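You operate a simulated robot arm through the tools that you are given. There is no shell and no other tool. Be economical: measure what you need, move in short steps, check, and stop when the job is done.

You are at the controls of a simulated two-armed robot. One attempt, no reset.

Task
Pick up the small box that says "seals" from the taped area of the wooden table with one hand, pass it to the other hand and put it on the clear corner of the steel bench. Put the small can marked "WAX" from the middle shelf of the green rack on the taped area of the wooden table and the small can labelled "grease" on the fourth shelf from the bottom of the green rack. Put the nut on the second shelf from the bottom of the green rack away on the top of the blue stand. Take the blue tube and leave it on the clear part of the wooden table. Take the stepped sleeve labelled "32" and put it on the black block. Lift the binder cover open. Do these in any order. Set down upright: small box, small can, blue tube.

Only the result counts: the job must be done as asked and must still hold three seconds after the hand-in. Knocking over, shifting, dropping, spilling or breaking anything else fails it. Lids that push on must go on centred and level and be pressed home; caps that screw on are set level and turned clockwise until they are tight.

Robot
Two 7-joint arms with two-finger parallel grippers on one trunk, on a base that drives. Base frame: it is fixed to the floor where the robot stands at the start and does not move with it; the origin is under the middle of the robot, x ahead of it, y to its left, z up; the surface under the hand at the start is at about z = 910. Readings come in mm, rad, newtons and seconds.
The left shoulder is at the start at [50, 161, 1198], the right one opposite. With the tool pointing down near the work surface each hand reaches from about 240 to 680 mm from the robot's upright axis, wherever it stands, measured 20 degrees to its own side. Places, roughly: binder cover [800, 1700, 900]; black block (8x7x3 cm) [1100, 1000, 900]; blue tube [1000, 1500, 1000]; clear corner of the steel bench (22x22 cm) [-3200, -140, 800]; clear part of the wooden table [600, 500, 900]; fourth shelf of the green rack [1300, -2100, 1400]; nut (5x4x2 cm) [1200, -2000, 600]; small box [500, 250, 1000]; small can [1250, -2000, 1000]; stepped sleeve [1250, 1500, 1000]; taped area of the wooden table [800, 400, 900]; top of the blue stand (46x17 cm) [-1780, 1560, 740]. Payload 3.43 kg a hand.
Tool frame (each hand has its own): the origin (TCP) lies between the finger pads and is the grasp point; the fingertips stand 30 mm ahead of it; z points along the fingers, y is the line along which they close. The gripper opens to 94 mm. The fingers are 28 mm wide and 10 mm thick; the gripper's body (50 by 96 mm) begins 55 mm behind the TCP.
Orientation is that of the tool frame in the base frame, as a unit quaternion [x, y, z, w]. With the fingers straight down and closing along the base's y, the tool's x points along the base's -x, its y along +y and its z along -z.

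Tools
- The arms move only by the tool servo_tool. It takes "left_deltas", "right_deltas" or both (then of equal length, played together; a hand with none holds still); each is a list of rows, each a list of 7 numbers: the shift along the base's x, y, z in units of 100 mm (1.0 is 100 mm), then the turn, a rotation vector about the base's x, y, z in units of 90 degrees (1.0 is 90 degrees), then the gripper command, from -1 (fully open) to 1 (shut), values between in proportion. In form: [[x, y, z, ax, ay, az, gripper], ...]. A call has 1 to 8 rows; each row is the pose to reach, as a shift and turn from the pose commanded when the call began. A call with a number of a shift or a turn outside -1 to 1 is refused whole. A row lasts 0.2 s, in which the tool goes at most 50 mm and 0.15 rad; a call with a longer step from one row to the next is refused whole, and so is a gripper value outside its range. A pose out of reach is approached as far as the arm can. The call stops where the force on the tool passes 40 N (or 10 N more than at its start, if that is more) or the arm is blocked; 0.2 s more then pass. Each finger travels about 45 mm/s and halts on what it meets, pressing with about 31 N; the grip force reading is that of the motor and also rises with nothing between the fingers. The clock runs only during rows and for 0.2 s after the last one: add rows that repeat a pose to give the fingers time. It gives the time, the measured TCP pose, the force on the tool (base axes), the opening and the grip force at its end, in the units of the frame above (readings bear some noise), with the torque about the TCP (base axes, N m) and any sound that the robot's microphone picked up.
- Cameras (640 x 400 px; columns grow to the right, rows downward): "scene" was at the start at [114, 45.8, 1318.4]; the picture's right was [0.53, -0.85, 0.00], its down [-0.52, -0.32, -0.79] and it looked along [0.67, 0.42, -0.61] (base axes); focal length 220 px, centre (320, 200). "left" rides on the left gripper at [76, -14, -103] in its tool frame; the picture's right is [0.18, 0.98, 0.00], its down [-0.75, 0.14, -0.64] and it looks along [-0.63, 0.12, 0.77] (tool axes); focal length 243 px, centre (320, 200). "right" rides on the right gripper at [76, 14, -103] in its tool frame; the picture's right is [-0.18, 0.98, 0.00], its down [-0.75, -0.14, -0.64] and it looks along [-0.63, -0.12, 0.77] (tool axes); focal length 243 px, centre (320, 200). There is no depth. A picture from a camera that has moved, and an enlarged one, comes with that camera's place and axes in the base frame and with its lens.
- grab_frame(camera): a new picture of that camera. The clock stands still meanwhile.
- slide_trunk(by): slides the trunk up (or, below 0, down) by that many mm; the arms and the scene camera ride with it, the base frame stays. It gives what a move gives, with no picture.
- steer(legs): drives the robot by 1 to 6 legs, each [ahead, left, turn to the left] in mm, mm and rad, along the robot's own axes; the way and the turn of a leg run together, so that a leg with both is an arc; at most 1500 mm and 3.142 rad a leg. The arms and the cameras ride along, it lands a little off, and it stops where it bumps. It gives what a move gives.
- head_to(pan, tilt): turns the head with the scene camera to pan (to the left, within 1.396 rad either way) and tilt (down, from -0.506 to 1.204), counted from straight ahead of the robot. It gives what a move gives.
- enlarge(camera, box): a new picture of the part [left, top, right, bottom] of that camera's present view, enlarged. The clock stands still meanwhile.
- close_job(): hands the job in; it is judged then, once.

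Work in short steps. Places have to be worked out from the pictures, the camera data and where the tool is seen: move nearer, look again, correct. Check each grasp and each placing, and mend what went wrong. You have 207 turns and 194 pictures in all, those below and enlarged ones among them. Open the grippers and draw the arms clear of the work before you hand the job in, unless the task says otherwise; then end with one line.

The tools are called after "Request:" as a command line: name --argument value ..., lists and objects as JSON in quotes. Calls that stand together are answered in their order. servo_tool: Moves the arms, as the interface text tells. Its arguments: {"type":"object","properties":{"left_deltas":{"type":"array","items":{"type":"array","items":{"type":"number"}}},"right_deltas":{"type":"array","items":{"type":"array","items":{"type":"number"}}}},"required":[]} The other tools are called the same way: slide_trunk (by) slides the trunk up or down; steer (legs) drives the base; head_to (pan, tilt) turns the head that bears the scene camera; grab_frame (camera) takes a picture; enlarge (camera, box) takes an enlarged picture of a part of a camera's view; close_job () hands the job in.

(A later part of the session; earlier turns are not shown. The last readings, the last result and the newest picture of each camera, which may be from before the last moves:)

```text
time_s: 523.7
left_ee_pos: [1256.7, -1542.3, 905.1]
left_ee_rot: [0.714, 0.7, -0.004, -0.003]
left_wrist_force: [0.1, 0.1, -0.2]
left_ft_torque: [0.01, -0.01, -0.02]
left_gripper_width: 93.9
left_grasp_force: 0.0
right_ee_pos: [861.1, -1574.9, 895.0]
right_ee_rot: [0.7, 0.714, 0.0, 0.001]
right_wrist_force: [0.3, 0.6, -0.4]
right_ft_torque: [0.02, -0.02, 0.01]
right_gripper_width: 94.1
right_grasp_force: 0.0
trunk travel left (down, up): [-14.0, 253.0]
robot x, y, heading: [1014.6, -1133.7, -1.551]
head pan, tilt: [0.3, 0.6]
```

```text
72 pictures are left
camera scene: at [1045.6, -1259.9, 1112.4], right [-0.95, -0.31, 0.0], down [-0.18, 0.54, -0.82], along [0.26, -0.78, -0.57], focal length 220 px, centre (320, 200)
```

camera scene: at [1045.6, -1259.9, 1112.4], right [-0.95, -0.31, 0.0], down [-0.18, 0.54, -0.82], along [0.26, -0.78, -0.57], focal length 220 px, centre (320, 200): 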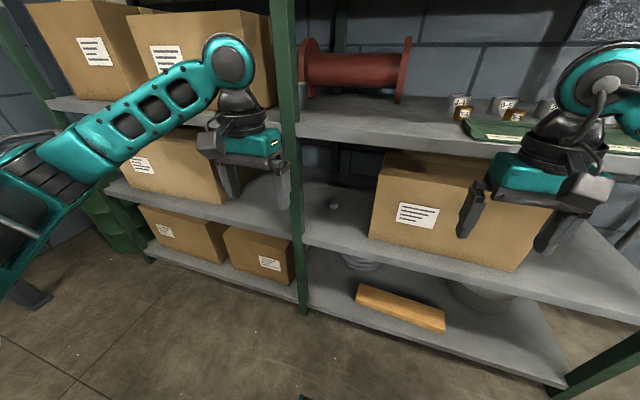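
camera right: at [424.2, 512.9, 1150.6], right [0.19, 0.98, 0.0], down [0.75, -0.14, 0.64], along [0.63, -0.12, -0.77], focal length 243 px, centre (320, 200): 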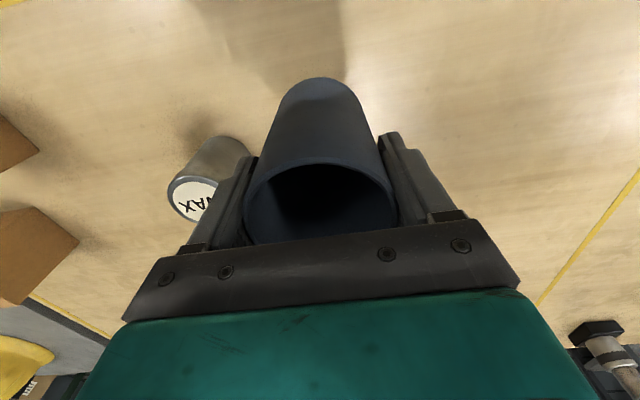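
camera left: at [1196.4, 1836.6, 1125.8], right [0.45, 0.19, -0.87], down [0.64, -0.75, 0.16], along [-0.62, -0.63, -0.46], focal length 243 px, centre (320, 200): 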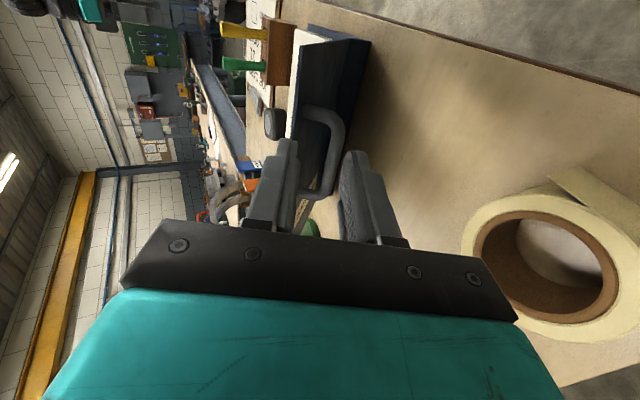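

Triangulation puts the nut at about [1238, -2045], z ≈ 526, on a shelf at about 518. I tilt the left hand 45° forward and lower it outside the rack.

Request:
servo_tool --left_deltas '[[0, 0, 0, -0.083, 0, 0, -1], [0, 0, 0, -0.166, 0, 0, -1], [0, 0, -0.1, -0.25, 0, 0, -1], [0, 0, -0.3, -0.333, 0, 0, -1], [0, 0, -0.5, -0.416, 0, 0, -1], [0, 0, -0.8, -0.5, 0, 0, -1], [0, 0, -1.0, -0.5, 0, 0, -1]]'

Request:
servo_tool --left_deltas '[[0, 0, -0.4, 0, 0, 0.01, -1], [0, 0, -0.8, 0, 0, 0.01, -1], [0, 0, -1.0, 0, 0, 0.01, -1]]'

Request:
servo_tool --left_deltas '[[-0.1, 0, -0.4, 0, 0, 0, -1], [-0.2, 0, -0.7, 0, 0, 0, -1], [-0.2, 0, -0.7, 0, 0, 0, -1]]'

Request:
grab_frame --camera "left"

```text
time_s: 525.3
left_ee_pos: [1254.4, -1542.0, 803.8]
left_ee_rot: [0.661, 0.644, -0.273, 0.27]
left_wrist_force: [0.0, 0.0, 0.4]
left_ft_torque: [0.0, 0.03, 0.02]
left_gripper_width: 94.1
left_grasp_force: 0.0
right_ee_pos: [862.2, -1575.3, 895.9]
right_ee_rot: [0.7, 0.714, 0.0, 0.001]
right_wrist_force: [0.3, -0.2, 0.5]
right_ft_torque: [0.0, 0.0, 0.0]
right_gripper_width: 94.1
right_grasp_force: 0.0
trunk travel left (down, up): [-14.0, 253.0]
robot x, y, heading: [1016.4, -1135.7, -1.551]
head pan, tilt: [0.3, 0.6]
```

```text
time_s: 526.1
left_ee_pos: [1255.7, -1540.6, 705.6]
left_ee_rot: [0.656, 0.65, -0.27, 0.272]
left_wrist_force: [0.0, -0.4, -0.5]
left_ft_torque: [0.0, 0.0, 0.02]
left_gripper_width: 94.2
left_grasp_force: 0.1
right_ee_pos: [861.9, -1575.8, 894.2]
right_ee_rot: [0.7, 0.714, -0.001, 0.001]
right_wrist_force: [-0.9, -0.1, -0.6]
right_ft_torque: [0.02, -0.02, 0.02]
right_gripper_width: 94.0
right_grasp_force: 0.0
trunk travel left (down, up): [-14.0, 253.0]
robot x, y, heading: [1013.9, -1136.0, -1.552]
head pan, tilt: [0.3, 0.6]
```

```text
time_s: 526.9
left_ee_pos: [1234.4, -1541.3, 635.7]
left_ee_rot: [0.656, 0.65, -0.271, 0.272]
left_wrist_force: [-0.2, -0.4, 0.9]
left_ft_torque: [0.0, 0.02, -0.03]
left_gripper_width: 94.1
left_grasp_force: 0.0
right_ee_pos: [861.2, -1575.8, 895.7]
right_ee_rot: [0.701, 0.714, 0.0, 0.001]
right_wrist_force: [0.1, 0.3, 0.1]
right_ft_torque: [-0.02, 0.02, -0.05]
right_gripper_width: 94.0
right_grasp_force: 0.0
trunk travel left (down, up): [-14.0, 253.0]
robot x, y, heading: [1016.8, -1135.3, -1.552]
head pan, tilt: [0.3, 0.6]
```

```text
71 pictures are left
camera left: at [1222.7, -1415.3, 654.0], right [0.98, 0.12, -0.12], down [0.13, -0.08, 0.99], along [0.11, -0.99, -0.09], focal length 243 px, centre (320, 200)
```

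left: 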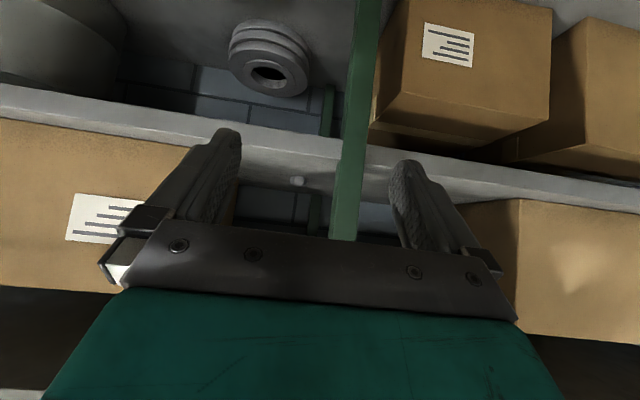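

Combining the views, the nut is at about [1230, -2017], z ≈ 557. I straighten the heading and roll in so the hand enters the shelf opening.

Request:
steer --legs '[[0, 0, -0.019], [345, 0, 0]]'

Request:
grab_frame --camera "left"

Request:
grab_frame --camera "scene"

```text
time_s: 528.8
left_ee_pos: [1226.7, -1735.0, 637.0]
left_ee_rot: [0.662, 0.644, -0.272, 0.27]
left_wrist_force: [0.1, -0.1, 0.3]
left_ft_torque: [-0.03, 0.02, -0.01]
left_gripper_width: 94.2
left_grasp_force: 0.0
right_ee_pos: [851.2, -1751.5, 896.1]
right_ee_rot: [0.705, 0.709, 0.006, -0.012]
right_wrist_force: [-1.5, 8.6, 3.0]
right_ft_torque: [-0.66, -0.02, -0.21]
right_gripper_width: 93.9
right_grasp_force: 0.0
trunk travel left (down, up): [-14.0, 253.0]
robot x, y, heading: [1014.8, -1324.9, -1.573]
head pan, tilt: [0.3, 0.6]
stopped in leg 2: the force on the tool passed its limit at 152 N (the readings are from after the stop); the commanded pose is now the measured one
```

```text
70 pictures are left
camera left: at [1216.7, -1609.0, 654.4], right [0.99, 0.1, -0.12], down [0.13, -0.08, 0.99], along [0.09, -0.99, -0.09], focal length 243 px, centre (320, 200)
```

left: 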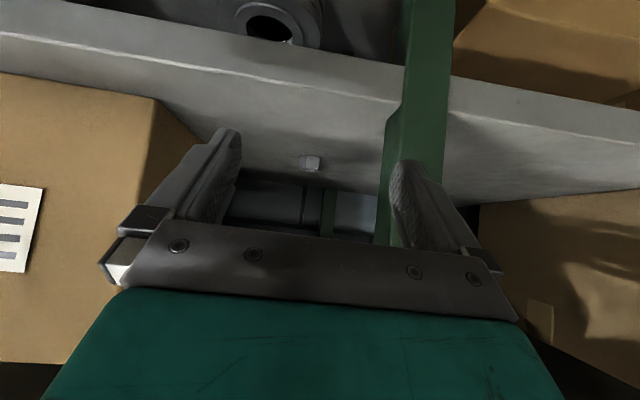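

```text
69 pictures are left
camera scene: at [1042.6, -1449.2, 1112.6], right [-0.96, -0.29, 0.0], down [-0.17, 0.54, -0.83], along [0.24, -0.79, -0.56], focal length 220 px, centre (320, 200)
```

scene: 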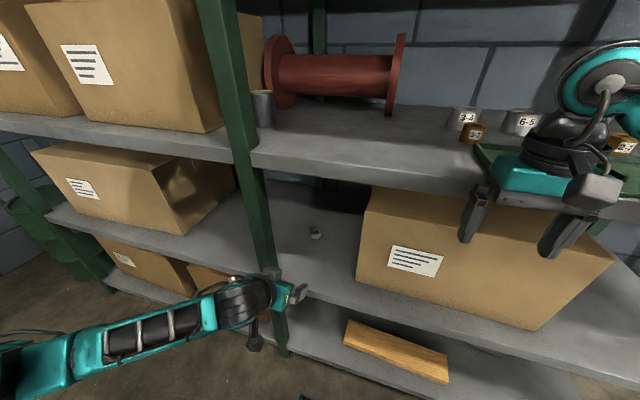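

My right hand touched the shelf edge in front of it. I back off at once, lift the right hand out of the way and inspect.

Request:
steer --legs '[[-120, 0, 0]]'

Request:
servo_tool --right_deltas '[[0, 0, 0.4, 0, 0, 0, -1], [0, 0, 0.8, 0, 0, 0, -1], [0, 0, 1.0, 0, 0, 0, -1]]'

Request:
head_to --pan -0.1 --tilt 0.3

Request:
grab_frame --camera "scene"

```text
time_s: 530.0
left_ee_pos: [1228.6, -1619.0, 634.9]
left_ee_rot: [0.663, 0.644, -0.271, 0.269]
left_wrist_force: [-0.1, 1.5, -0.5]
left_ft_torque: [-0.01, -0.02, -0.01]
left_gripper_width: 93.8
left_grasp_force: 0.1
right_ee_pos: [852.0, -1636.2, 894.8]
right_ee_rot: [0.705, 0.709, 0.007, -0.012]
right_wrist_force: [-0.4, -0.8, -0.5]
right_ft_torque: [-0.02, 0.04, -0.06]
right_gripper_width: 94.1
right_grasp_force: 0.1
trunk travel left (down, up): [-14.0, 253.0]
robot x, y, heading: [1014.0, -1208.7, -1.568]
head pan, tilt: [0.3, 0.6]
```

```text
time_s: 530.8
left_ee_pos: [1226.3, -1619.1, 635.9]
left_ee_rot: [0.662, 0.644, -0.273, 0.27]
left_wrist_force: [-0.2, 0.3, 0.5]
left_ft_torque: [0.0, 0.01, -0.03]
left_gripper_width: 93.9
left_grasp_force: 0.1
right_ee_pos: [853.7, -1635.5, 996.0]
right_ee_rot: [0.705, 0.709, 0.006, -0.012]
right_wrist_force: [-0.7, -1.2, -0.3]
right_ft_torque: [0.03, -0.02, -0.02]
right_gripper_width: 94.0
right_grasp_force: 0.0
trunk travel left (down, up): [-14.0, 253.0]
robot x, y, heading: [1015.7, -1208.9, -1.571]
head pan, tilt: [0.3, 0.6]
```

```text
time_s: 531.7
left_ee_pos: [1226.6, -1619.0, 636.4]
left_ee_rot: [0.662, 0.644, -0.272, 0.27]
left_wrist_force: [0.8, -0.6, 0.3]
left_ft_torque: [0.01, -0.01, -0.01]
left_gripper_width: 93.9
left_grasp_force: 0.0
right_ee_pos: [853.8, -1635.4, 995.7]
right_ee_rot: [0.705, 0.709, 0.006, -0.012]
right_wrist_force: [0.5, 0.0, 0.3]
right_ft_torque: [0.0, 0.02, -0.03]
right_gripper_width: 93.9
right_grasp_force: 0.1
trunk travel left (down, up): [-14.0, 253.0]
robot x, y, heading: [1019.4, -1210.7, -1.569]
head pan, tilt: [-0.099, 0.3]
```

```text
68 pictures are left
camera scene: at [1007.7, -1341.7, 1139.8], right [-0.99, 0.1, 0.0], down [0.03, 0.29, -0.96], along [-0.1, -0.95, -0.3], focal length 220 px, centre (320, 200)
```

scene: 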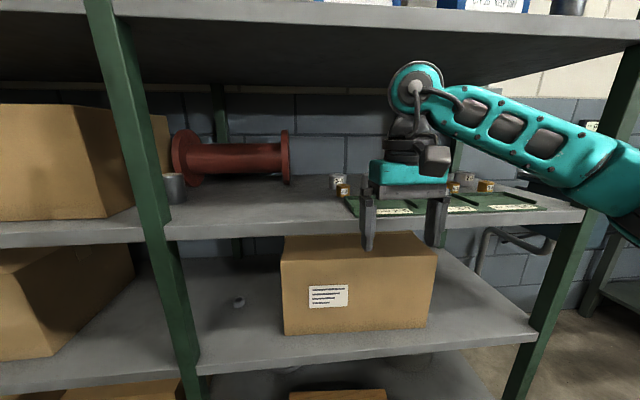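

The rack looks undisturbed. I raise the right hand further and zoom on the tray of pieces behind where I touched.

Request:
servo_tool --right_deltas '[[0, 0, 0.4, 0, 0, 0, -1], [-0.2, 0.0, 0.8, 0, 0, 0, -1], [-0.6, 0.0, 1.0, 0, 0, 0, -1], [-1.0, 0.0, 1.0, 0, 0, 0, -1]]'

Request:
enlarge --camera "scene" --box '[320, 150, 560, 240]'

```text
time_s: 532.7
left_ee_pos: [1226.7, -1618.6, 635.1]
left_ee_rot: [0.662, 0.644, -0.272, 0.271]
left_wrist_force: [0.2, 1.1, 0.4]
left_ft_torque: [0.01, 0.02, 0.0]
left_gripper_width: 93.8
left_grasp_force: 0.0
right_ee_pos: [749.5, -1635.8, 1096.2]
right_ee_rot: [0.704, 0.71, 0.006, -0.013]
right_wrist_force: [0.1, -0.3, 0.7]
right_ft_torque: [-0.02, 0.02, 0.03]
right_gripper_width: 93.9
right_grasp_force: 0.1
trunk travel left (down, up): [-14.0, 253.0]
robot x, y, heading: [1016.6, -1211.8, -1.571]
head pan, tilt: [-0.099, 0.3]
```

```text
2.67 times, centred on (440, 195) of scene
camera zoom: at [1007.5, -1341.6, 1139.9], right [-0.99, 0.1, 0.0], down [0.03, 0.29, -0.96], along [-0.1, -0.95, -0.3], focal length 587 px, centre (0, 213)
```

zoom: 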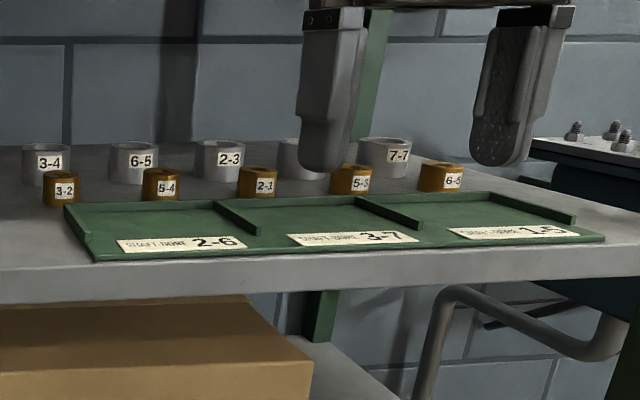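

Everything on the tray is upright and square, so only the bare shelf edge was touched; it lies at about y = -1768. I pull the right hand well back before approaching again.

Request:
servo_tool --right_deltas '[[0, 0.4, -0.1, 0, 0, 0, -1], [0, 0.8, -0.3, 0, 0, 0, -1], [0, 1.0, -0.4, 0, 0, 0, -1]]'

Request:
servo_tool --right_deltas '[[-0.2, 0.3, 0, 0, 0, 0, -1], [-0.4, 0.6, 0, 0, 0, 0, -1], [-0.4, 0.8, 0, 0, 0, 0, -1]]'

Request:
head_to --pan 0.3 --tilt 0.65

```text
time_s: 533.5
left_ee_pos: [1227.4, -1619.9, 635.5]
left_ee_rot: [0.662, 0.644, -0.272, 0.271]
left_wrist_force: [-1.3, -0.6, 0.2]
left_ft_torque: [0.0, 0.04, 0.01]
left_gripper_width: 94.0
left_grasp_force: 0.1
right_ee_pos: [750.7, -1535.0, 1055.9]
right_ee_rot: [0.705, 0.709, 0.006, -0.012]
right_wrist_force: [-0.3, -0.6, 0.2]
right_ft_torque: [0.0, 0.02, 0.0]
right_gripper_width: 93.8
right_grasp_force: 0.0
trunk travel left (down, up): [-14.0, 253.0]
robot x, y, heading: [1018.3, -1207.3, -1.575]
head pan, tilt: [-0.099, 0.3]
```

```text
time_s: 534.3
left_ee_pos: [1227.3, -1619.2, 635.8]
left_ee_rot: [0.663, 0.644, -0.271, 0.269]
left_wrist_force: [-0.1, 0.3, 0.3]
left_ft_torque: [0.0, 0.01, -0.01]
left_gripper_width: 93.8
left_grasp_force: 0.1
right_ee_pos: [714.7, -1458.1, 1054.3]
right_ee_rot: [0.705, 0.709, 0.006, -0.012]
right_wrist_force: [0.0, -0.4, 1.0]
right_ft_torque: [0.04, -0.01, -0.03]
right_gripper_width: 94.0
right_grasp_force: 0.0
right hand out of reach, approached as far as the arm can: row 3
trunk travel left (down, up): [-14.0, 253.0]
robot x, y, heading: [1017.3, -1206.5, -1.573]
head pan, tilt: [-0.099, 0.3]
```

```text
time_s: 535.2
left_ee_pos: [1226.8, -1619.3, 635.0]
left_ee_rot: [0.662, 0.644, -0.271, 0.269]
left_wrist_force: [1.0, -0.3, 0.0]
left_ft_torque: [0.0, 0.0, 0.0]
left_gripper_width: 94.2
left_grasp_force: 0.1
right_ee_pos: [714.2, -1458.8, 1054.0]
right_ee_rot: [0.705, 0.71, 0.007, -0.013]
right_wrist_force: [-0.6, -0.3, -1.0]
right_ft_torque: [-0.02, -0.04, -0.05]
right_gripper_width: 94.0
right_grasp_force: 0.1
trunk travel left (down, up): [-14.0, 253.0]
robot x, y, heading: [1014.6, -1213.9, -1.575]
head pan, tilt: [0.3, 0.649]
```

With the left arm, its forearm would strike the middle post (x ≈ 1325) on the way in. The right arm's forearm comes from the open side, so I swap: straighten and raise the left hand, tilt and lower the right.

Request:
servo_tool --left_deltas '[[0, 0, 0.2, 0.08, 0, 0, -1], [0, 0, 0.4, 0.16, 0, 0, -1], [0, 0, 0.6, 0.25, 0, 0, -1], [0, 0, 0.8, 0.33, 0, 0, -1], [0, 0, 1.0, 0.41, 0, 0, -1], [0, 0, 1.0, 0.5, 0, 0, -1]]' --right_deltas '[[0, -0.3, 0, -0.08, 0, 0, -1], [0, -0.6, -0.2, -0.16, 0, 0, -1], [0, -0.9, -0.4, -0.25, 0, 0, -1], [0, -1.0, -0.6, -0.33, 0, 0, -1], [0, -1.0, -0.8, -0.41, 0, 0, -1], [0, -1.0, -1.0, -0.5, 0, 0, -1]]'

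Request:
servo_tool --left_deltas '[[0, 0, 0.4, 0, 0, 0, -1], [0, 0, 0.8, 0, 0, 0, -1], [0, 0, 1.0, 0, 0, 0, -1]]' --right_deltas '[[0.2, -0.3, -0.3, 0, 0, 0, -1], [0.5, -0.5, -0.6, 0, 0, 0, -1], [0.7, -0.6, -0.9, 0, 0, 0, -1]]'

Request:
servo_tool --left_deltas '[[0, 0, 0.4, 0, 0, 0, -1], [0, 0.2, 0.8, 0, 0, 0, -1], [0, 0.4, 1.0, 0, 0, 0, -1]]' --right_deltas '[[0, 0, -0.4, 0, 0, 0, -1], [0, 0, -0.8, 0, 0, 0, -1], [0, 0, -1.0, 0, 0, 0, -1]]'

Request:
servo_tool --left_deltas '[[0.2, 0.4, 0.3, 0, 0, 0, -1], [0.5, 0.8, 0.6, 0, 0, 0, -1], [0.7, 1.0, 0.9, 0, 0, 0, -1]]' --right_deltas '[[0, 0, -0.4, 0, 0, 0, -1], [0, 0, -0.8, 0, 0, 0, -1], [0, 0, -1.0, 0, 0, 0, -1]]'

```text
time_s: 536.6
left_ee_pos: [1227.0, -1618.0, 734.9]
left_ee_rot: [0.715, 0.699, -0.004, -0.006]
left_wrist_force: [0.4, 0.6, 0.6]
left_ft_torque: [-0.01, -0.02, 0.01]
left_gripper_width: 94.0
left_grasp_force: 0.1
right_ee_pos: [711.4, -1567.7, 960.7]
right_ee_rot: [0.655, 0.658, -0.266, 0.259]
right_wrist_force: [-0.5, -0.6, -0.2]
right_ft_torque: [0.0, 0.02, 0.01]
right_gripper_width: 93.7
right_grasp_force: 0.1
right hand out of reach, approached as far as the arm can: row 6
trunk travel left (down, up): [-14.0, 253.0]
robot x, y, heading: [1019.2, -1210.2, -1.572]
head pan, tilt: [0.3, 0.649]
```

```text
time_s: 537.4
left_ee_pos: [1227.1, -1618.9, 836.2]
left_ee_rot: [0.715, 0.699, -0.005, -0.005]
left_wrist_force: [0.0, 0.1, -0.3]
left_ft_torque: [0.02, -0.01, -0.02]
left_gripper_width: 94.0
left_grasp_force: 0.0
right_ee_pos: [780.6, -1627.9, 868.1]
right_ee_rot: [0.656, 0.657, -0.267, 0.258]
right_wrist_force: [0.3, -0.3, 0.3]
right_ft_torque: [-0.02, 0.01, 0.01]
right_gripper_width: 93.8
right_grasp_force: 0.0
trunk travel left (down, up): [-14.0, 253.0]
robot x, y, heading: [1015.0, -1207.1, -1.577]
head pan, tilt: [0.3, 0.649]
```

```text
time_s: 538.2
left_ee_pos: [1227.6, -1578.3, 937.1]
left_ee_rot: [0.715, 0.7, -0.005, -0.005]
left_wrist_force: [0.7, 0.1, -0.2]
left_ft_torque: [-0.04, -0.01, 0.01]
left_gripper_width: 94.0
left_grasp_force: 0.1
right_ee_pos: [778.9, -1627.7, 769.9]
right_ee_rot: [0.655, 0.658, -0.267, 0.259]
right_wrist_force: [0.1, 0.0, 0.0]
right_ft_torque: [0.02, 0.01, 0.02]
right_gripper_width: 94.0
right_grasp_force: 0.0
trunk travel left (down, up): [-14.0, 253.0]
robot x, y, heading: [1017.0, -1210.1, -1.573]
head pan, tilt: [0.3, 0.649]
```

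```text
refused: row 1 steps farther than a row can; nothing moved
```

One row was too long a step. I repeat it shorter and drive left to x ≈ 1460.

Request:
servo_tool --left_deltas '[[0.1, 0.3, 0.2, 0, 0, 0, -1], [0.3, 0.6, 0.4, 0, 0, 0, -1], [0.5, 0.9, 0.6, 0, 0, 0, -1], [0.7, 1.0, 0.9, 0, 0, 0, -1]]' --right_deltas '[[0, 0, -0.4, 0, 0, 0, -1], [0, 0, -0.8, 0, 0, 0, -1], [0, 0, -1.0, 0, 0, 0, -1], [0, 0, -1.0, 0, 0, 0, -1]]'

Request:
servo_tool --left_deltas '[[0.1, 0.3, 0.2, 0, 0, 0, -1], [0.2, 0.6, 0.2, 0, 0, 0, -1]]' --right_deltas '[[0, 0, -0.2, 0, 0, 0, -1], [0, 0, -0.34, 0, 0, 0, -1]]'

Request:
steer --legs '[[0, 445, 0]]'

Request:
head_to --pan -0.2 --tilt 0.65

Request:
grab_frame --camera "scene"

Request:
grab_frame --camera "right"

```text
time_s: 539.2
left_ee_pos: [1298.3, -1478.4, 1026.8]
left_ee_rot: [0.716, 0.698, -0.005, -0.006]
left_wrist_force: [-0.9, 0.1, 0.5]
left_ft_torque: [0.0, 0.0, 0.01]
left_gripper_width: 94.0
left_grasp_force: 0.1
right_ee_pos: [774.0, -1634.5, 693.1]
right_ee_rot: [0.656, 0.659, -0.264, 0.257]
right_wrist_force: [0.0, -0.9, 0.2]
right_ft_torque: [-0.03, -0.02, 0.01]
right_gripper_width: 94.1
right_grasp_force: 0.1
right hand out of reach, approached as far as the arm can: row 2, 3, 4
trunk travel left (down, up): [-14.0, 253.0]
robot x, y, heading: [1016.3, -1207.2, -1.571]
head pan, tilt: [0.3, 0.649]
```

```text
time_s: 539.8
left_ee_pos: [1306.0, -1424.2, 1039.2]
left_ee_rot: [0.716, 0.698, -0.005, -0.005]
left_wrist_force: [-0.6, 0.0, -1.1]
left_ft_torque: [0.0, -0.01, -0.01]
left_gripper_width: 93.7
left_grasp_force: 0.0
left hand out of reach, approached as far as the arm can: row 2
right_ee_pos: [768.7, -1639.3, 687.7]
right_ee_rot: [0.656, 0.659, -0.263, 0.257]
right_wrist_force: [-0.8, -0.1, -0.4]
right_ft_torque: [0.02, -0.02, 0.01]
right_gripper_width: 93.9
right_grasp_force: 0.1
right hand out of reach, approached as far as the arm can: row 1, 2
trunk travel left (down, up): [-14.0, 253.0]
robot x, y, heading: [1018.8, -1209.9, -1.573]
head pan, tilt: [0.3, 0.649]
```

```text
time_s: 544.1
left_ee_pos: [1744.8, -1426.8, 1040.8]
left_ee_rot: [0.716, 0.698, -0.005, -0.004]
left_wrist_force: [0.0, 0.0, 0.2]
left_ft_torque: [0.0, -0.01, -0.01]
left_gripper_width: 94.2
left_grasp_force: 0.1
right_ee_pos: [1206.1, -1640.5, 686.7]
right_ee_rot: [0.656, 0.659, -0.263, 0.257]
right_wrist_force: [-0.1, -0.1, 0.0]
right_ft_torque: [-0.01, 0.03, -0.01]
right_gripper_width: 93.9
right_grasp_force: 0.0
trunk travel left (down, up): [-14.0, 253.0]
robot x, y, heading: [1457.3, -1212.7, -1.576]
head pan, tilt: [0.3, 0.649]
```

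```text
time_s: 545.1
left_ee_pos: [1744.6, -1427.6, 1039.1]
left_ee_rot: [0.716, 0.698, -0.005, -0.004]
left_wrist_force: [-1.1, -0.1, -1.5]
left_ft_torque: [-0.01, 0.02, 0.02]
left_gripper_width: 94.2
left_grasp_force: 0.1
right_ee_pos: [1206.6, -1641.0, 688.9]
right_ee_rot: [0.657, 0.658, -0.264, 0.256]
right_wrist_force: [-0.7, 0.1, 0.4]
right_ft_torque: [0.0, -0.02, -0.02]
right_gripper_width: 94.2
right_grasp_force: 0.1
trunk travel left (down, up): [-14.0, 253.0]
robot x, y, heading: [1459.5, -1213.5, -1.576]
head pan, tilt: [-0.201, 0.649]
```

```text
66 pictures are left
camera scene: at [1438.7, -1335.4, 1108.1], right [-0.98, 0.2, 0.0], down [0.12, 0.59, -0.8], along [-0.16, -0.78, -0.6], focal length 220 px, centre (320, 200)
```

scene: 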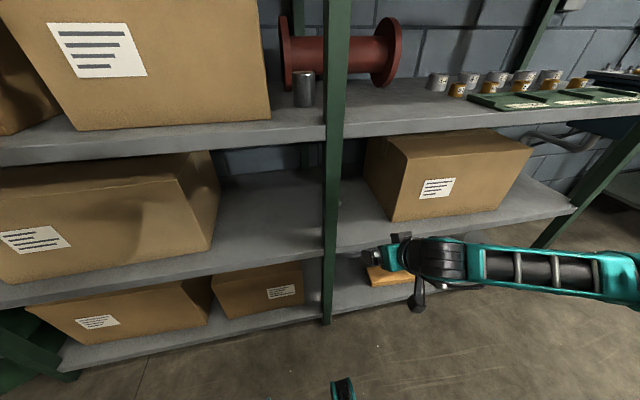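

```text
65 pictures are left
camera right: at [1221.4, -1513.7, 709.9], right [0.98, -0.14, 0.12], down [-0.13, -0.11, 0.99], along [-0.12, -0.98, -0.13], focal length 243 px, centre (320, 200)
```

right: 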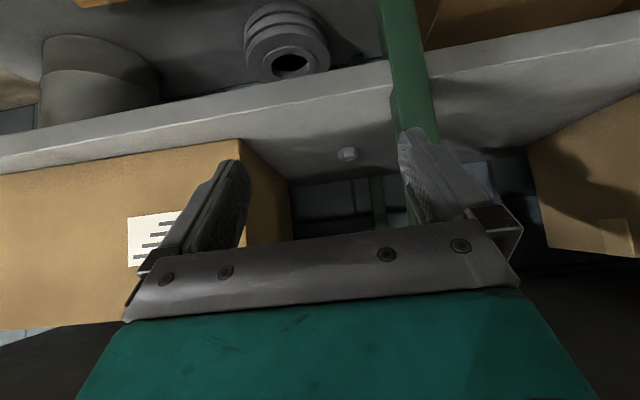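

The nut is visible to the right camera at about [1230, -2005]. The post's inner face is near x = 1278, so I will come in slightly from the right, yawed 15°. I zoom on the nut first.

Request:
enlarge --camera "right" --box '[328, 138, 368, 168]'

Request:
servo_tool --right_deltas '[[-0.1, 0, -0.05, 0, 0, 0.08, -1], [-0.3, 0, -0.1, 0, 0, 0.167, -1], [-0.3, 0, -0.1, 0, 0, 0.167, -1]]'

```text
13.33 times, centred on (348, 153) of right
camera zoom: at [1221.4, -1513.7, 709.9], right [0.98, -0.14, 0.12], down [-0.13, -0.11, 0.99], along [-0.12, -0.98, -0.13], focal length 3235 px, centre (-53, 827)
```

zoom: 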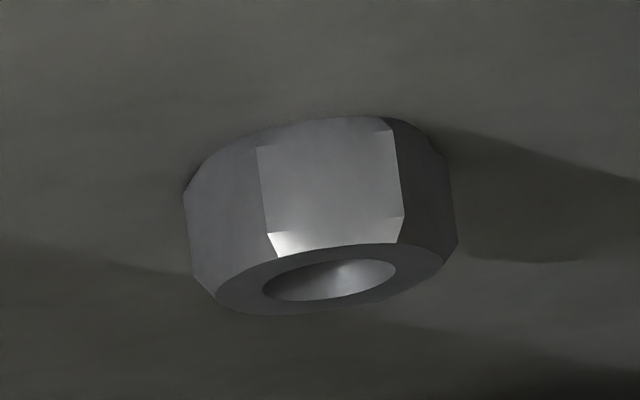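

```text
time_s: 545.9
left_ee_pos: [1744.3, -1427.1, 1040.7]
left_ee_rot: [0.716, 0.698, -0.006, -0.005]
left_wrist_force: [0.2, 0.4, -0.4]
left_ft_torque: [-0.01, -0.01, -0.04]
left_gripper_width: 94.0
left_grasp_force: 0.1
right_ee_pos: [1176.7, -1641.1, 676.7]
right_ee_rot: [0.565, 0.738, -0.229, 0.289]
right_wrist_force: [-0.6, -0.4, 0.2]
right_ft_torque: [0.03, -0.03, -0.01]
right_gripper_width: 94.2
right_grasp_force: 0.1
trunk travel left (down, up): [-14.0, 253.0]
robot x, y, heading: [1456.0, -1213.7, -1.577]
head pan, tilt: [-0.201, 0.649]
```

The nut's flats face ±y and ±30° off x, so a 30° yaw lets the fingers close on a pair of flats. I add the yaw and roll in, with the hand in the middle of the opening.

Request:
servo_tool --right_deltas '[[-0.05, 0, 0, 0, 0, 0.08, -0.4], [-0.15, 0, 0, 0, 0, 0.167, -0.4], [-0.15, 0, 0, 0, 0, 0.167, -0.4], [-0.15, 0, 0, 0, 0, 0.167, -0.4]]'

Request:
steer --legs '[[180, 0, 0]]'

Request:
grab_frame --camera "right"

Request:
grab_frame --camera "scene"

```text
time_s: 546.9
left_ee_pos: [1745.2, -1428.6, 1039.8]
left_ee_rot: [0.717, 0.697, -0.005, -0.004]
left_wrist_force: [0.0, -0.4, 0.2]
left_ft_torque: [0.01, 0.02, -0.01]
left_gripper_width: 94.2
left_grasp_force: 0.1
right_ee_pos: [1162.1, -1640.1, 677.6]
right_ee_rot: [0.464, 0.806, -0.188, 0.316]
right_wrist_force: [0.0, 0.3, 0.3]
right_ft_torque: [-0.01, -0.02, -0.03]
right_gripper_width: 65.9
right_grasp_force: 0.1
trunk travel left (down, up): [-14.0, 253.0]
robot x, y, heading: [1454.4, -1209.0, -1.577]
head pan, tilt: [-0.201, 0.649]
```

```text
time_s: 548.4
left_ee_pos: [1745.2, -1607.6, 1040.6]
left_ee_rot: [0.715, 0.699, -0.006, -0.005]
left_wrist_force: [-0.2, -0.6, -0.8]
left_ft_torque: [0.0, -0.01, 0.02]
left_gripper_width: 93.9
left_grasp_force: 0.1
right_ee_pos: [1162.5, -1822.3, 677.9]
right_ee_rot: [0.463, 0.806, -0.188, 0.316]
right_wrist_force: [0.3, -0.2, 0.4]
right_ft_torque: [-0.02, 0.02, 0.04]
right_gripper_width: 65.9
right_grasp_force: 0.2
trunk travel left (down, up): [-14.0, 253.0]
robot x, y, heading: [1454.3, -1387.4, -1.572]
head pan, tilt: [-0.201, 0.649]
```

```text
63 pictures are left
camera right: at [1111.9, -1705.8, 699.5], right [0.92, 0.38, 0.12], down [-0.06, -0.16, 0.99], along [0.39, -0.91, -0.13], focal length 243 px, centre (320, 200)
```

right: 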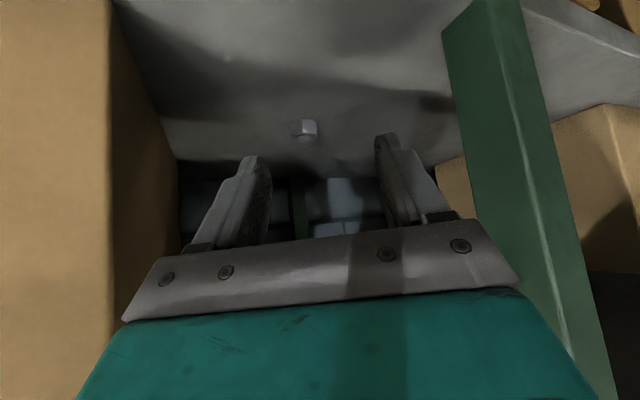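

```text
62 pictures are left
camera scene: at [1438.3, -1517.2, 1108.1], right [-0.98, 0.2, 0.0], down [0.12, 0.59, -0.8], along [-0.16, -0.78, -0.6], focal length 220 px, centre (320, 200)
```

scene: 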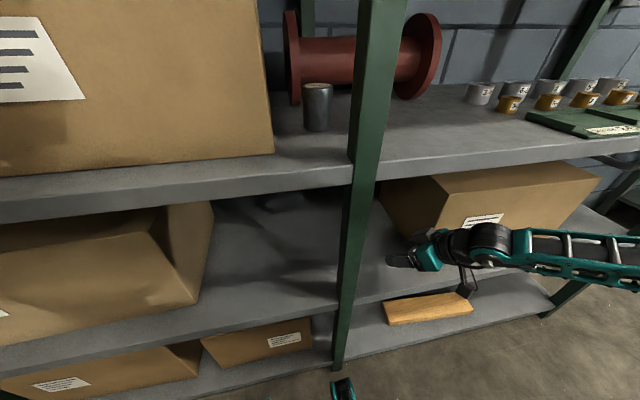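

The nut is at about [1229, -2004]. I roll in another 65 mm, then reach forward and down, stopping just above the nut to look.

Request:
steer --legs '[[65, 0, 0]]'

Request:
servo_tool --right_deltas '[[0.1, -0.2, -0.15, 0, 0, 0, -0.4], [0.2, -0.4, -0.3, 0, 0, 0, -0.4], [0.3, -0.55, -0.45, 0, 0, 0, -0.4], [0.35, -0.65, -0.6, 0, 0, 0, -0.4], [0.35, -0.65, -0.6, 0, 0, 0, -0.4]]'

Request:
grab_frame --camera "right"

```text
time_s: 549.4
left_ee_pos: [1744.7, -1671.4, 1038.8]
left_ee_rot: [0.716, 0.698, -0.005, -0.005]
left_wrist_force: [-0.9, 0.2, -0.2]
left_ft_torque: [0.01, -0.01, 0.02]
left_gripper_width: 93.8
left_grasp_force: 0.0
right_ee_pos: [1161.7, -1886.6, 677.5]
right_ee_rot: [0.463, 0.807, -0.188, 0.316]
right_wrist_force: [0.6, -0.1, 0.0]
right_ft_torque: [0.01, -0.03, -0.03]
right_gripper_width: 65.4
right_grasp_force: 0.2
trunk travel left (down, up): [-14.0, 253.0]
robot x, y, heading: [1455.9, -1454.4, -1.571]
head pan, tilt: [-0.201, 0.649]
```

```text
time_s: 550.6
left_ee_pos: [1744.2, -1672.0, 1040.0]
left_ee_rot: [0.716, 0.698, -0.006, -0.004]
left_wrist_force: [0.3, 0.4, -0.5]
left_ft_torque: [0.01, -0.02, -0.02]
left_gripper_width: 94.3
left_grasp_force: 0.1
right_ee_pos: [1198.6, -1951.0, 615.8]
right_ee_rot: [0.463, 0.806, -0.188, 0.316]
right_wrist_force: [0.3, -0.8, -0.4]
right_ft_torque: [-0.01, -0.02, 0.03]
right_gripper_width: 65.8
right_grasp_force: 0.2
trunk travel left (down, up): [-14.0, 253.0]
robot x, y, heading: [1455.4, -1455.7, -1.571]
head pan, tilt: [-0.201, 0.649]
```

```text
61 pictures are left
camera right: at [1148.0, -1835.3, 638.6], right [0.92, 0.38, 0.12], down [-0.06, -0.16, 0.99], along [0.39, -0.91, -0.13], focal length 243 px, centre (320, 200)
```

right: 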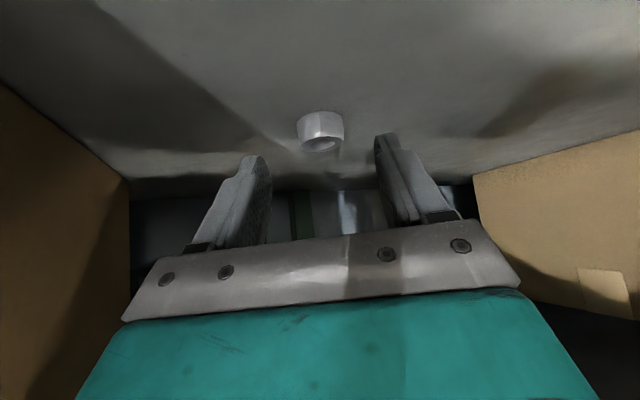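

Alignment is good, with the nut centred between the fingers at [1229, -2005]. I go in to the nut, then down carefully to just above the shelf.

Request:
servo_tool --right_deltas '[[0.08, -0.15, -0.1, 0, 0, 0, -0.4], [0.16, -0.3, -0.2, 0, 0, 0, -0.4], [0.245, -0.44, -0.28, 0, 0, 0, -0.4], [0.245, -0.44, -0.31, 0, 0, 0, -0.4], [0.245, -0.44, -0.34, 0, 0, 0, -0.4]]'

Request:
grab_frame --camera "right"

```text
time_s: 551.8
left_ee_pos: [1746.1, -1672.1, 1041.4]
left_ee_rot: [0.716, 0.698, -0.006, -0.004]
left_wrist_force: [-0.9, -0.1, -0.7]
left_ft_torque: [-0.04, -0.01, 0.02]
left_gripper_width: 93.8
left_grasp_force: 0.1
right_ee_pos: [1221.3, -1993.7, 583.8]
right_ee_rot: [0.462, 0.806, -0.188, 0.317]
right_wrist_force: [0.1, 0.4, 0.2]
right_ft_torque: [0.02, -0.01, 0.02]
right_gripper_width: 66.0
right_grasp_force: 0.0
trunk travel left (down, up): [-14.0, 253.0]
robot x, y, heading: [1454.2, -1458.8, -1.574]
head pan, tilt: [-0.201, 0.649]
```

```text
60 pictures are left
camera right: at [1171.3, -1877.7, 605.4], right [0.92, 0.38, 0.12], down [-0.06, -0.16, 0.99], along [0.39, -0.91, -0.13], focal length 243 px, centre (320, 200)
```

right: 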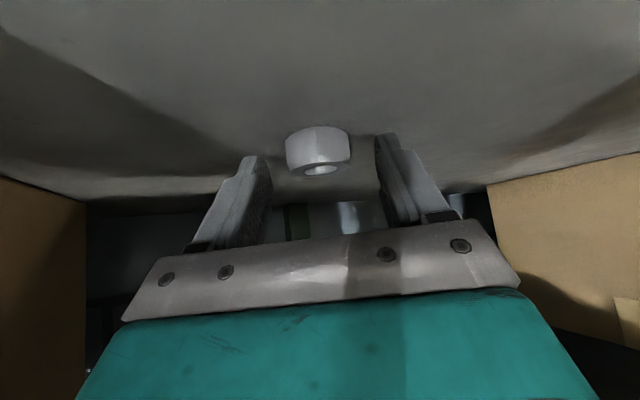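

The nut lies within the finger pads, slightly low. I lower 4 mm and close.

Request:
servo_tool --right_deltas '[[0, 0, -0.02, 0, 0, 0, -0.4], [0, 0, -0.04, 0, 0, 0, -0.4]]'

Request:
servo_tool --right_deltas '[[0, 0, 0, 0, 0, 0, 0.2], [0, 0, 0, 0, 0, 0, 0.6], [0, 0, 0, 0, 0, 0, 1], [0, 0, 0, 0, 0, 0, 1], [0, 0, 0, 0, 0, 0, 1]]'

Request:
grab_frame --camera "right"

```text
time_s: 552.4
left_ee_pos: [1744.2, -1670.2, 1039.4]
left_ee_rot: [0.716, 0.698, -0.006, -0.004]
left_wrist_force: [0.5, -0.6, 0.7]
left_ft_torque: [-0.02, 0.02, -0.01]
left_gripper_width: 94.3
left_grasp_force: 0.1
right_ee_pos: [1221.9, -1994.1, 581.6]
right_ee_rot: [0.463, 0.805, -0.19, 0.318]
right_wrist_force: [-3.8, 9.9, 16.0]
right_ft_torque: [0.45, -0.44, 0.45]
right_gripper_width: 66.1
right_grasp_force: 0.6
trunk travel left (down, up): [-14.0, 253.0]
robot x, y, heading: [1453.2, -1456.3, -1.576]
head pan, tilt: [-0.201, 0.649]
```

```text
time_s: 553.6
left_ee_pos: [1744.7, -1672.3, 1040.2]
left_ee_rot: [0.716, 0.698, -0.007, -0.004]
left_wrist_force: [-0.1, 1.0, 0.0]
left_ft_torque: [-0.01, -0.01, -0.01]
left_gripper_width: 94.1
left_grasp_force: 0.0
right_ee_pos: [1221.6, -1995.7, 582.5]
right_ee_rot: [0.462, 0.806, -0.191, 0.318]
right_wrist_force: [3.0, -3.3, 14.9]
right_ft_torque: [-0.13, -0.45, -0.11]
right_gripper_width: 35.5
right_grasp_force: 30.9
trunk travel left (down, up): [-14.0, 253.0]
robot x, y, heading: [1455.0, -1458.3, -1.571]
head pan, tilt: [-0.201, 0.649]
```

```text
59 pictures are left
camera right: at [1170.6, -1878.8, 602.8], right [0.92, 0.38, 0.11], down [-0.06, -0.15, 0.99], along [0.39, -0.91, -0.12], focal length 243 px, centre (320, 200)
```

right: 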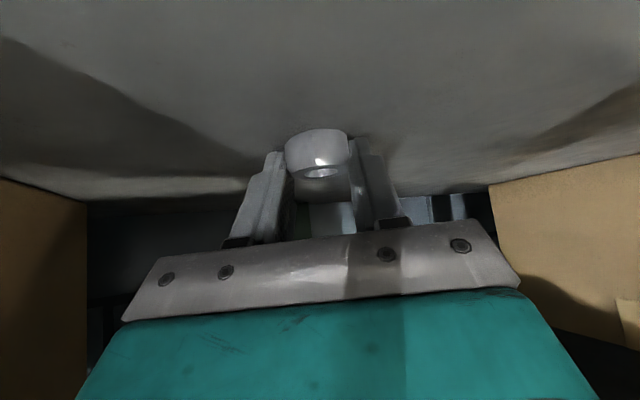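

Gripped at 35.5 mm. I lift gently and check whether the nut comes along.

Request:
servo_tool --right_deltas '[[0, 0, 0.08, 0, 0, 0, 1], [0, 0, 0.16, 0, 0, 0, 1], [0, 0, 0.25, 0, 0, 0, 1]]'

Request:
grab_frame --camera "right"

```text
time_s: 554.4
left_ee_pos: [1744.9, -1672.4, 1038.8]
left_ee_rot: [0.716, 0.698, -0.006, -0.004]
left_wrist_force: [-0.5, 0.0, -0.4]
left_ft_torque: [-0.02, 0.0, 0.01]
left_gripper_width: 93.7
left_grasp_force: 0.1
right_ee_pos: [1222.0, -1993.9, 603.4]
right_ee_rot: [0.463, 0.807, -0.187, 0.316]
right_wrist_force: [0.0, -0.1, -1.7]
right_ft_torque: [0.02, 0.02, -0.03]
right_gripper_width: 35.5
right_grasp_force: 31.4
trunk travel left (down, up): [-14.0, 253.0]
robot x, y, heading: [1452.8, -1457.7, -1.57]
head pan, tilt: [-0.201, 0.649]
```

```text
58 pictures are left
camera right: at [1170.9, -1877.5, 625.5], right [0.92, 0.38, 0.12], down [-0.06, -0.16, 0.98], along [0.39, -0.91, -0.13], focal length 243 px, centre (320, 200)
```

right: 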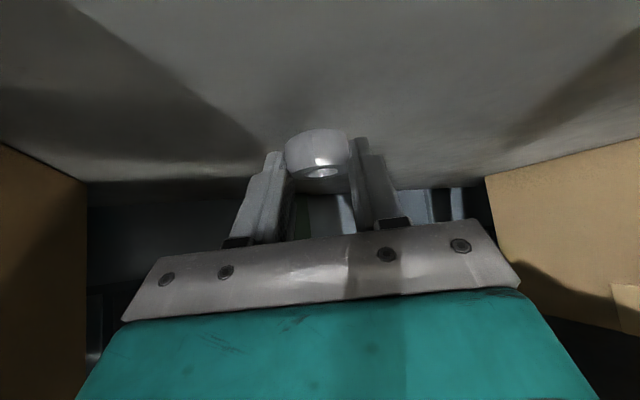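

The nut is lifted. I clear it upward and inward, then back straight out of the rack and raise the trunk.

Request:
servo_tool --right_deltas '[[-0.05, 0.1, 0.2, 0, 0, 0, 1], [-0.2, 0.3, 0.4, 0, 0, 0, 1], [-0.35, 0.5, 0.6, 0, 0, 0, 1], [-0.5, 0.8, 0.7, 0, 0, 0, 1]]'

Request:
steer --legs '[[-340, 0, 0]]'

Request:
slide_trunk --by 240

Request:
grab_frame --camera "right"

Request:
grab_frame --camera "scene"

```text
time_s: 555.4
left_ee_pos: [1744.5, -1670.3, 1039.3]
left_ee_rot: [0.716, 0.698, -0.005, -0.004]
left_wrist_force: [-0.3, -0.4, 0.6]
left_ft_torque: [0.0, 0.0, -0.01]
left_gripper_width: 93.9
left_grasp_force: 0.1
right_ee_pos: [1172.7, -1914.5, 675.5]
right_ee_rot: [0.462, 0.807, -0.188, 0.317]
right_wrist_force: [0.0, 1.3, -1.8]
right_ft_torque: [0.03, 0.01, 0.03]
right_gripper_width: 35.2
right_grasp_force: 31.1
trunk travel left (down, up): [-14.0, 253.0]
robot x, y, heading: [1455.4, -1458.6, -1.571]
head pan, tilt: [-0.201, 0.649]
```

```text
time_s: 557.6
left_ee_pos: [1744.9, -1336.7, 1039.6]
left_ee_rot: [0.717, 0.697, -0.005, -0.005]
left_wrist_force: [0.6, -0.4, 0.8]
left_ft_torque: [0.03, 0.01, -0.02]
left_gripper_width: 93.9
left_grasp_force: 0.2
right_ee_pos: [1171.5, -1578.8, 673.9]
right_ee_rot: [0.464, 0.806, -0.188, 0.317]
right_wrist_force: [0.2, 0.3, 0.2]
right_ft_torque: [-0.03, 0.02, -0.01]
right_gripper_width: 35.5
right_grasp_force: 31.1
trunk travel left (down, up): [-14.0, 253.0]
robot x, y, heading: [1451.0, -1121.4, -1.577]
head pan, tilt: [-0.201, 0.649]
```

```text
time_s: 560.1
left_ee_pos: [1746.1, -1337.3, 1279.6]
left_ee_rot: [0.717, 0.697, -0.005, -0.004]
left_wrist_force: [0.1, 0.5, 0.1]
left_ft_torque: [-0.02, -0.01, 0.03]
left_gripper_width: 94.1
left_grasp_force: 0.1
right_ee_pos: [1171.8, -1577.1, 914.3]
right_ee_rot: [0.464, 0.806, -0.188, 0.316]
right_wrist_force: [-0.2, 0.4, -1.2]
right_ft_torque: [0.02, 0.0, -0.01]
right_gripper_width: 35.5
right_grasp_force: 30.8
trunk travel left (down, up): [-254.0, 13.0]
robot x, y, heading: [1460.5, -1118.9, -1.579]
head pan, tilt: [-0.201, 0.649]
```

```text
57 pictures are left
camera right: at [1121.3, -1460.8, 936.5], right [0.92, 0.37, 0.12], down [-0.06, -0.16, 0.99], along [0.39, -0.91, -0.13], focal length 243 px, centre (320, 200)
```

right: 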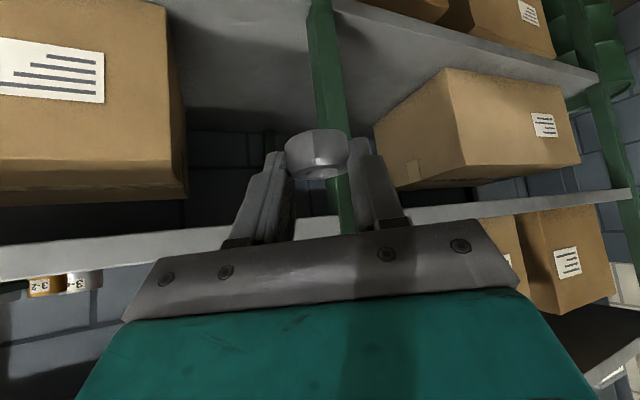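

```text
56 pictures are left
camera scene: at [1439.1, -1245.2, 1348.1], right [-0.98, 0.21, 0.0], down [0.12, 0.59, -0.8], along [-0.16, -0.78, -0.6], focal length 220 px, centre (320, 200)
```

scene: 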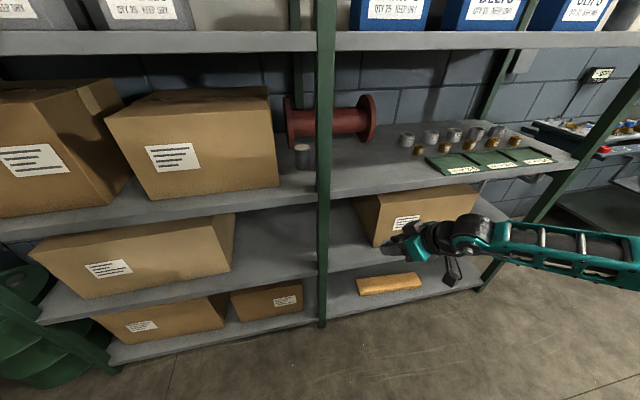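

The nut is firmly held. I raise the right hand to travel height, then drive to the aisle, turning to face -x, and look before going up it.

Request:
servo_tool --right_deltas '[[0, 0, 0.4, 0, 0, 0, 1], [0, 0, 0.8, 0, 0, 0, 1], [0, 0, 1.0, 0, 0, 0, 1]]'

Request:
servo_tool --right_deltas '[[0, 0.1, 0.4, 0, 0, 0, 1], [0, 0.3, 0.8, 0, 0, 0, 1], [0, 0.4, 1.0, 0, 0, 0, 1]]'

Request:
servo_tool --right_deltas '[[0, 0.1, 0.3, 0, 0, 0, 1], [0, 0.3, 0.6, 0, 0, 0, 1]]'

Request:
steer --legs '[[0, -1400, 0], [0, -75, 0], [0, 0, -1.563]]'

Request:
head_to --pan -0.6 --tilt 0.4

Request:
grab_frame --camera "scene"

```text
time_s: 560.9
left_ee_pos: [1746.8, -1336.9, 1279.2]
left_ee_rot: [0.716, 0.698, -0.005, -0.004]
left_wrist_force: [1.0, -0.1, 0.0]
left_ft_torque: [0.04, 0.03, 0.0]
left_gripper_width: 94.2
left_grasp_force: 0.0
right_ee_pos: [1170.5, -1578.3, 1014.4]
right_ee_rot: [0.464, 0.806, -0.188, 0.316]
right_wrist_force: [0.0, 0.4, -1.0]
right_ft_torque: [-0.03, 0.0, -0.01]
right_gripper_width: 35.8
right_grasp_force: 30.6
trunk travel left (down, up): [-254.0, 13.0]
robot x, y, heading: [1456.0, -1120.5, -1.584]
head pan, tilt: [-0.201, 0.649]
```

```text
time_s: 561.7
left_ee_pos: [1745.2, -1336.1, 1281.0]
left_ee_rot: [0.717, 0.697, -0.005, -0.004]
left_wrist_force: [0.0, -0.1, -0.3]
left_ft_torque: [0.03, 0.0, 0.0]
left_gripper_width: 94.2
left_grasp_force: 0.2
right_ee_pos: [1172.4, -1537.8, 1116.0]
right_ee_rot: [0.465, 0.806, -0.189, 0.315]
right_wrist_force: [-0.4, 0.0, -1.9]
right_ft_torque: [0.03, 0.04, 0.0]
right_gripper_width: 35.2
right_grasp_force: 31.4
trunk travel left (down, up): [-254.0, 13.0]
robot x, y, heading: [1456.2, -1121.3, -1.579]
head pan, tilt: [-0.201, 0.649]
```

```text
time_s: 562.3
left_ee_pos: [1745.3, -1337.6, 1280.4]
left_ee_rot: [0.717, 0.697, -0.005, -0.004]
left_wrist_force: [-0.2, 0.9, -0.7]
left_ft_torque: [-0.01, -0.04, 0.0]
left_gripper_width: 94.1
left_grasp_force: 0.1
right_ee_pos: [1172.6, -1505.9, 1175.0]
right_ee_rot: [0.465, 0.806, -0.188, 0.316]
right_wrist_force: [-0.7, 1.2, -0.7]
right_ft_torque: [-0.01, 0.03, 0.02]
right_gripper_width: 35.4
right_grasp_force: 30.7
trunk travel left (down, up): [-254.0, 13.0]
robot x, y, heading: [1457.0, -1119.1, -1.575]
head pan, tilt: [-0.201, 0.649]
```

```text
time_s: 579.7
left_ee_pos: [-247.7, -1418.9, 1280.3]
left_ee_rot: [1.0, -0.004, 0.0, -0.008]
left_wrist_force: [-0.3, -0.6, -0.3]
left_ft_torque: [-0.01, -0.01, 0.0]
left_gripper_width: 94.0
left_grasp_force: 0.2
right_ee_pos: [-431.0, -847.7, 1175.7]
right_ee_rot: [0.895, 0.25, -0.356, 0.094]
right_wrist_force: [0.3, 0.8, -1.4]
right_ft_torque: [0.05, -0.03, 0.02]
right_gripper_width: 35.4
right_grasp_force: 31.1
trunk travel left (down, up): [-254.0, 13.0]
robot x, y, heading: [-36.5, -1123.3, -3.126]
head pan, tilt: [-0.201, 0.649]
```

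```text
time_s: 580.5
left_ee_pos: [-246.7, -1419.3, 1279.3]
left_ee_rot: [1.0, -0.004, 0.0, -0.007]
left_wrist_force: [-0.2, 0.4, -0.9]
left_ft_torque: [-0.01, -0.01, -0.02]
left_gripper_width: 93.7
left_grasp_force: 0.2
right_ee_pos: [-428.8, -847.6, 1175.6]
right_ee_rot: [0.896, 0.25, -0.356, 0.093]
right_wrist_force: [0.1, 0.0, -1.1]
right_ft_torque: [-0.01, -0.03, 0.01]
right_gripper_width: 35.7
right_grasp_force: 31.1
trunk travel left (down, up): [-254.0, 13.0]
robot x, y, heading: [-39.5, -1121.1, -3.128]
head pan, tilt: [-0.6, 0.4]
```

```text
55 pictures are left
camera scene: at [-153.8, -1074.3, 1370.6], right [0.55, 0.83, 0.0], down [0.32, -0.22, -0.92], along [-0.77, 0.51, -0.39], focal length 220 px, centre (320, 200)
```

scene: 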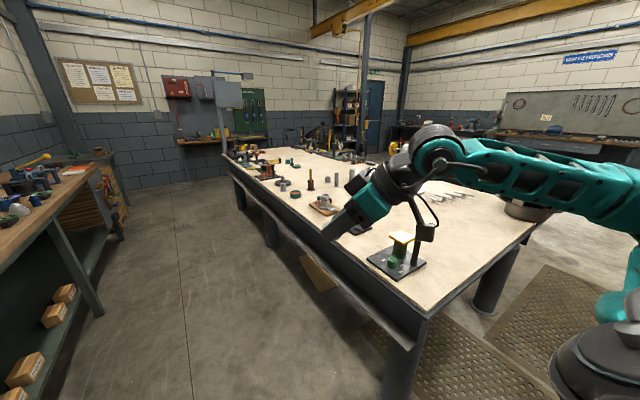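

The way up the aisle is clear at my height: everything on the bench is well below 1100. I straighten the heading and sidestep up the aisle to y ≈ 1130.

Request:
steer --legs '[[-20, 0, -0.014], [0, -1400, 0], [0, -850, 0]]'

Request:
head_to --pan -0.3 --tilt 0.35

Request:
grab_frame --camera "scene"

```text
time_s: 600.9
left_ee_pos: [-242.4, 843.6, 1280.0]
left_ee_rot: [1.0, -0.009, 0.0, -0.008]
left_wrist_force: [-0.5, 0.1, -0.5]
left_ft_torque: [0.03, 0.01, 0.02]
left_gripper_width: 94.1
left_grasp_force: 0.2
right_ee_pos: [-421.1, 1417.1, 1173.9]
right_ee_rot: [0.897, 0.247, -0.356, 0.092]
right_wrist_force: [0.3, -0.6, -1.0]
right_ft_torque: [-0.01, -0.06, -0.01]
right_gripper_width: 35.5
right_grasp_force: 31.0
trunk travel left (down, up): [-254.0, 13.0]
robot x, y, heading: [-30.2, 1136.7, -3.135]
head pan, tilt: [-0.6, 0.4]
```

```text
time_s: 601.7
left_ee_pos: [-242.4, 844.2, 1280.0]
left_ee_rot: [1.0, -0.008, -0.001, -0.007]
left_wrist_force: [0.1, 0.1, 0.4]
left_ft_torque: [0.01, 0.0, -0.02]
left_gripper_width: 94.0
left_grasp_force: 0.0
right_ee_pos: [-419.5, 1416.2, 1174.7]
right_ee_rot: [0.896, 0.247, -0.357, 0.092]
right_wrist_force: [-0.4, -0.3, -0.5]
right_ft_torque: [-0.01, -0.04, -0.02]
right_gripper_width: 35.4
right_grasp_force: 30.7
trunk travel left (down, up): [-254.0, 13.0]
robot x, y, heading: [-29.1, 1132.9, -3.136]
head pan, tilt: [-0.3, 0.351]
```

```text
54 pictures are left
camera scene: at [-157.9, 1162.2, 1375.1], right [0.29, 0.96, 0.0], down [0.33, -0.1, -0.94], along [-0.9, 0.27, -0.34], focal length 220 px, centre (320, 200)
```

scene: 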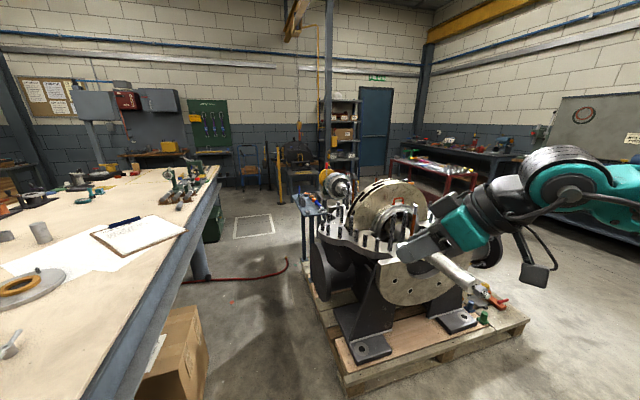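

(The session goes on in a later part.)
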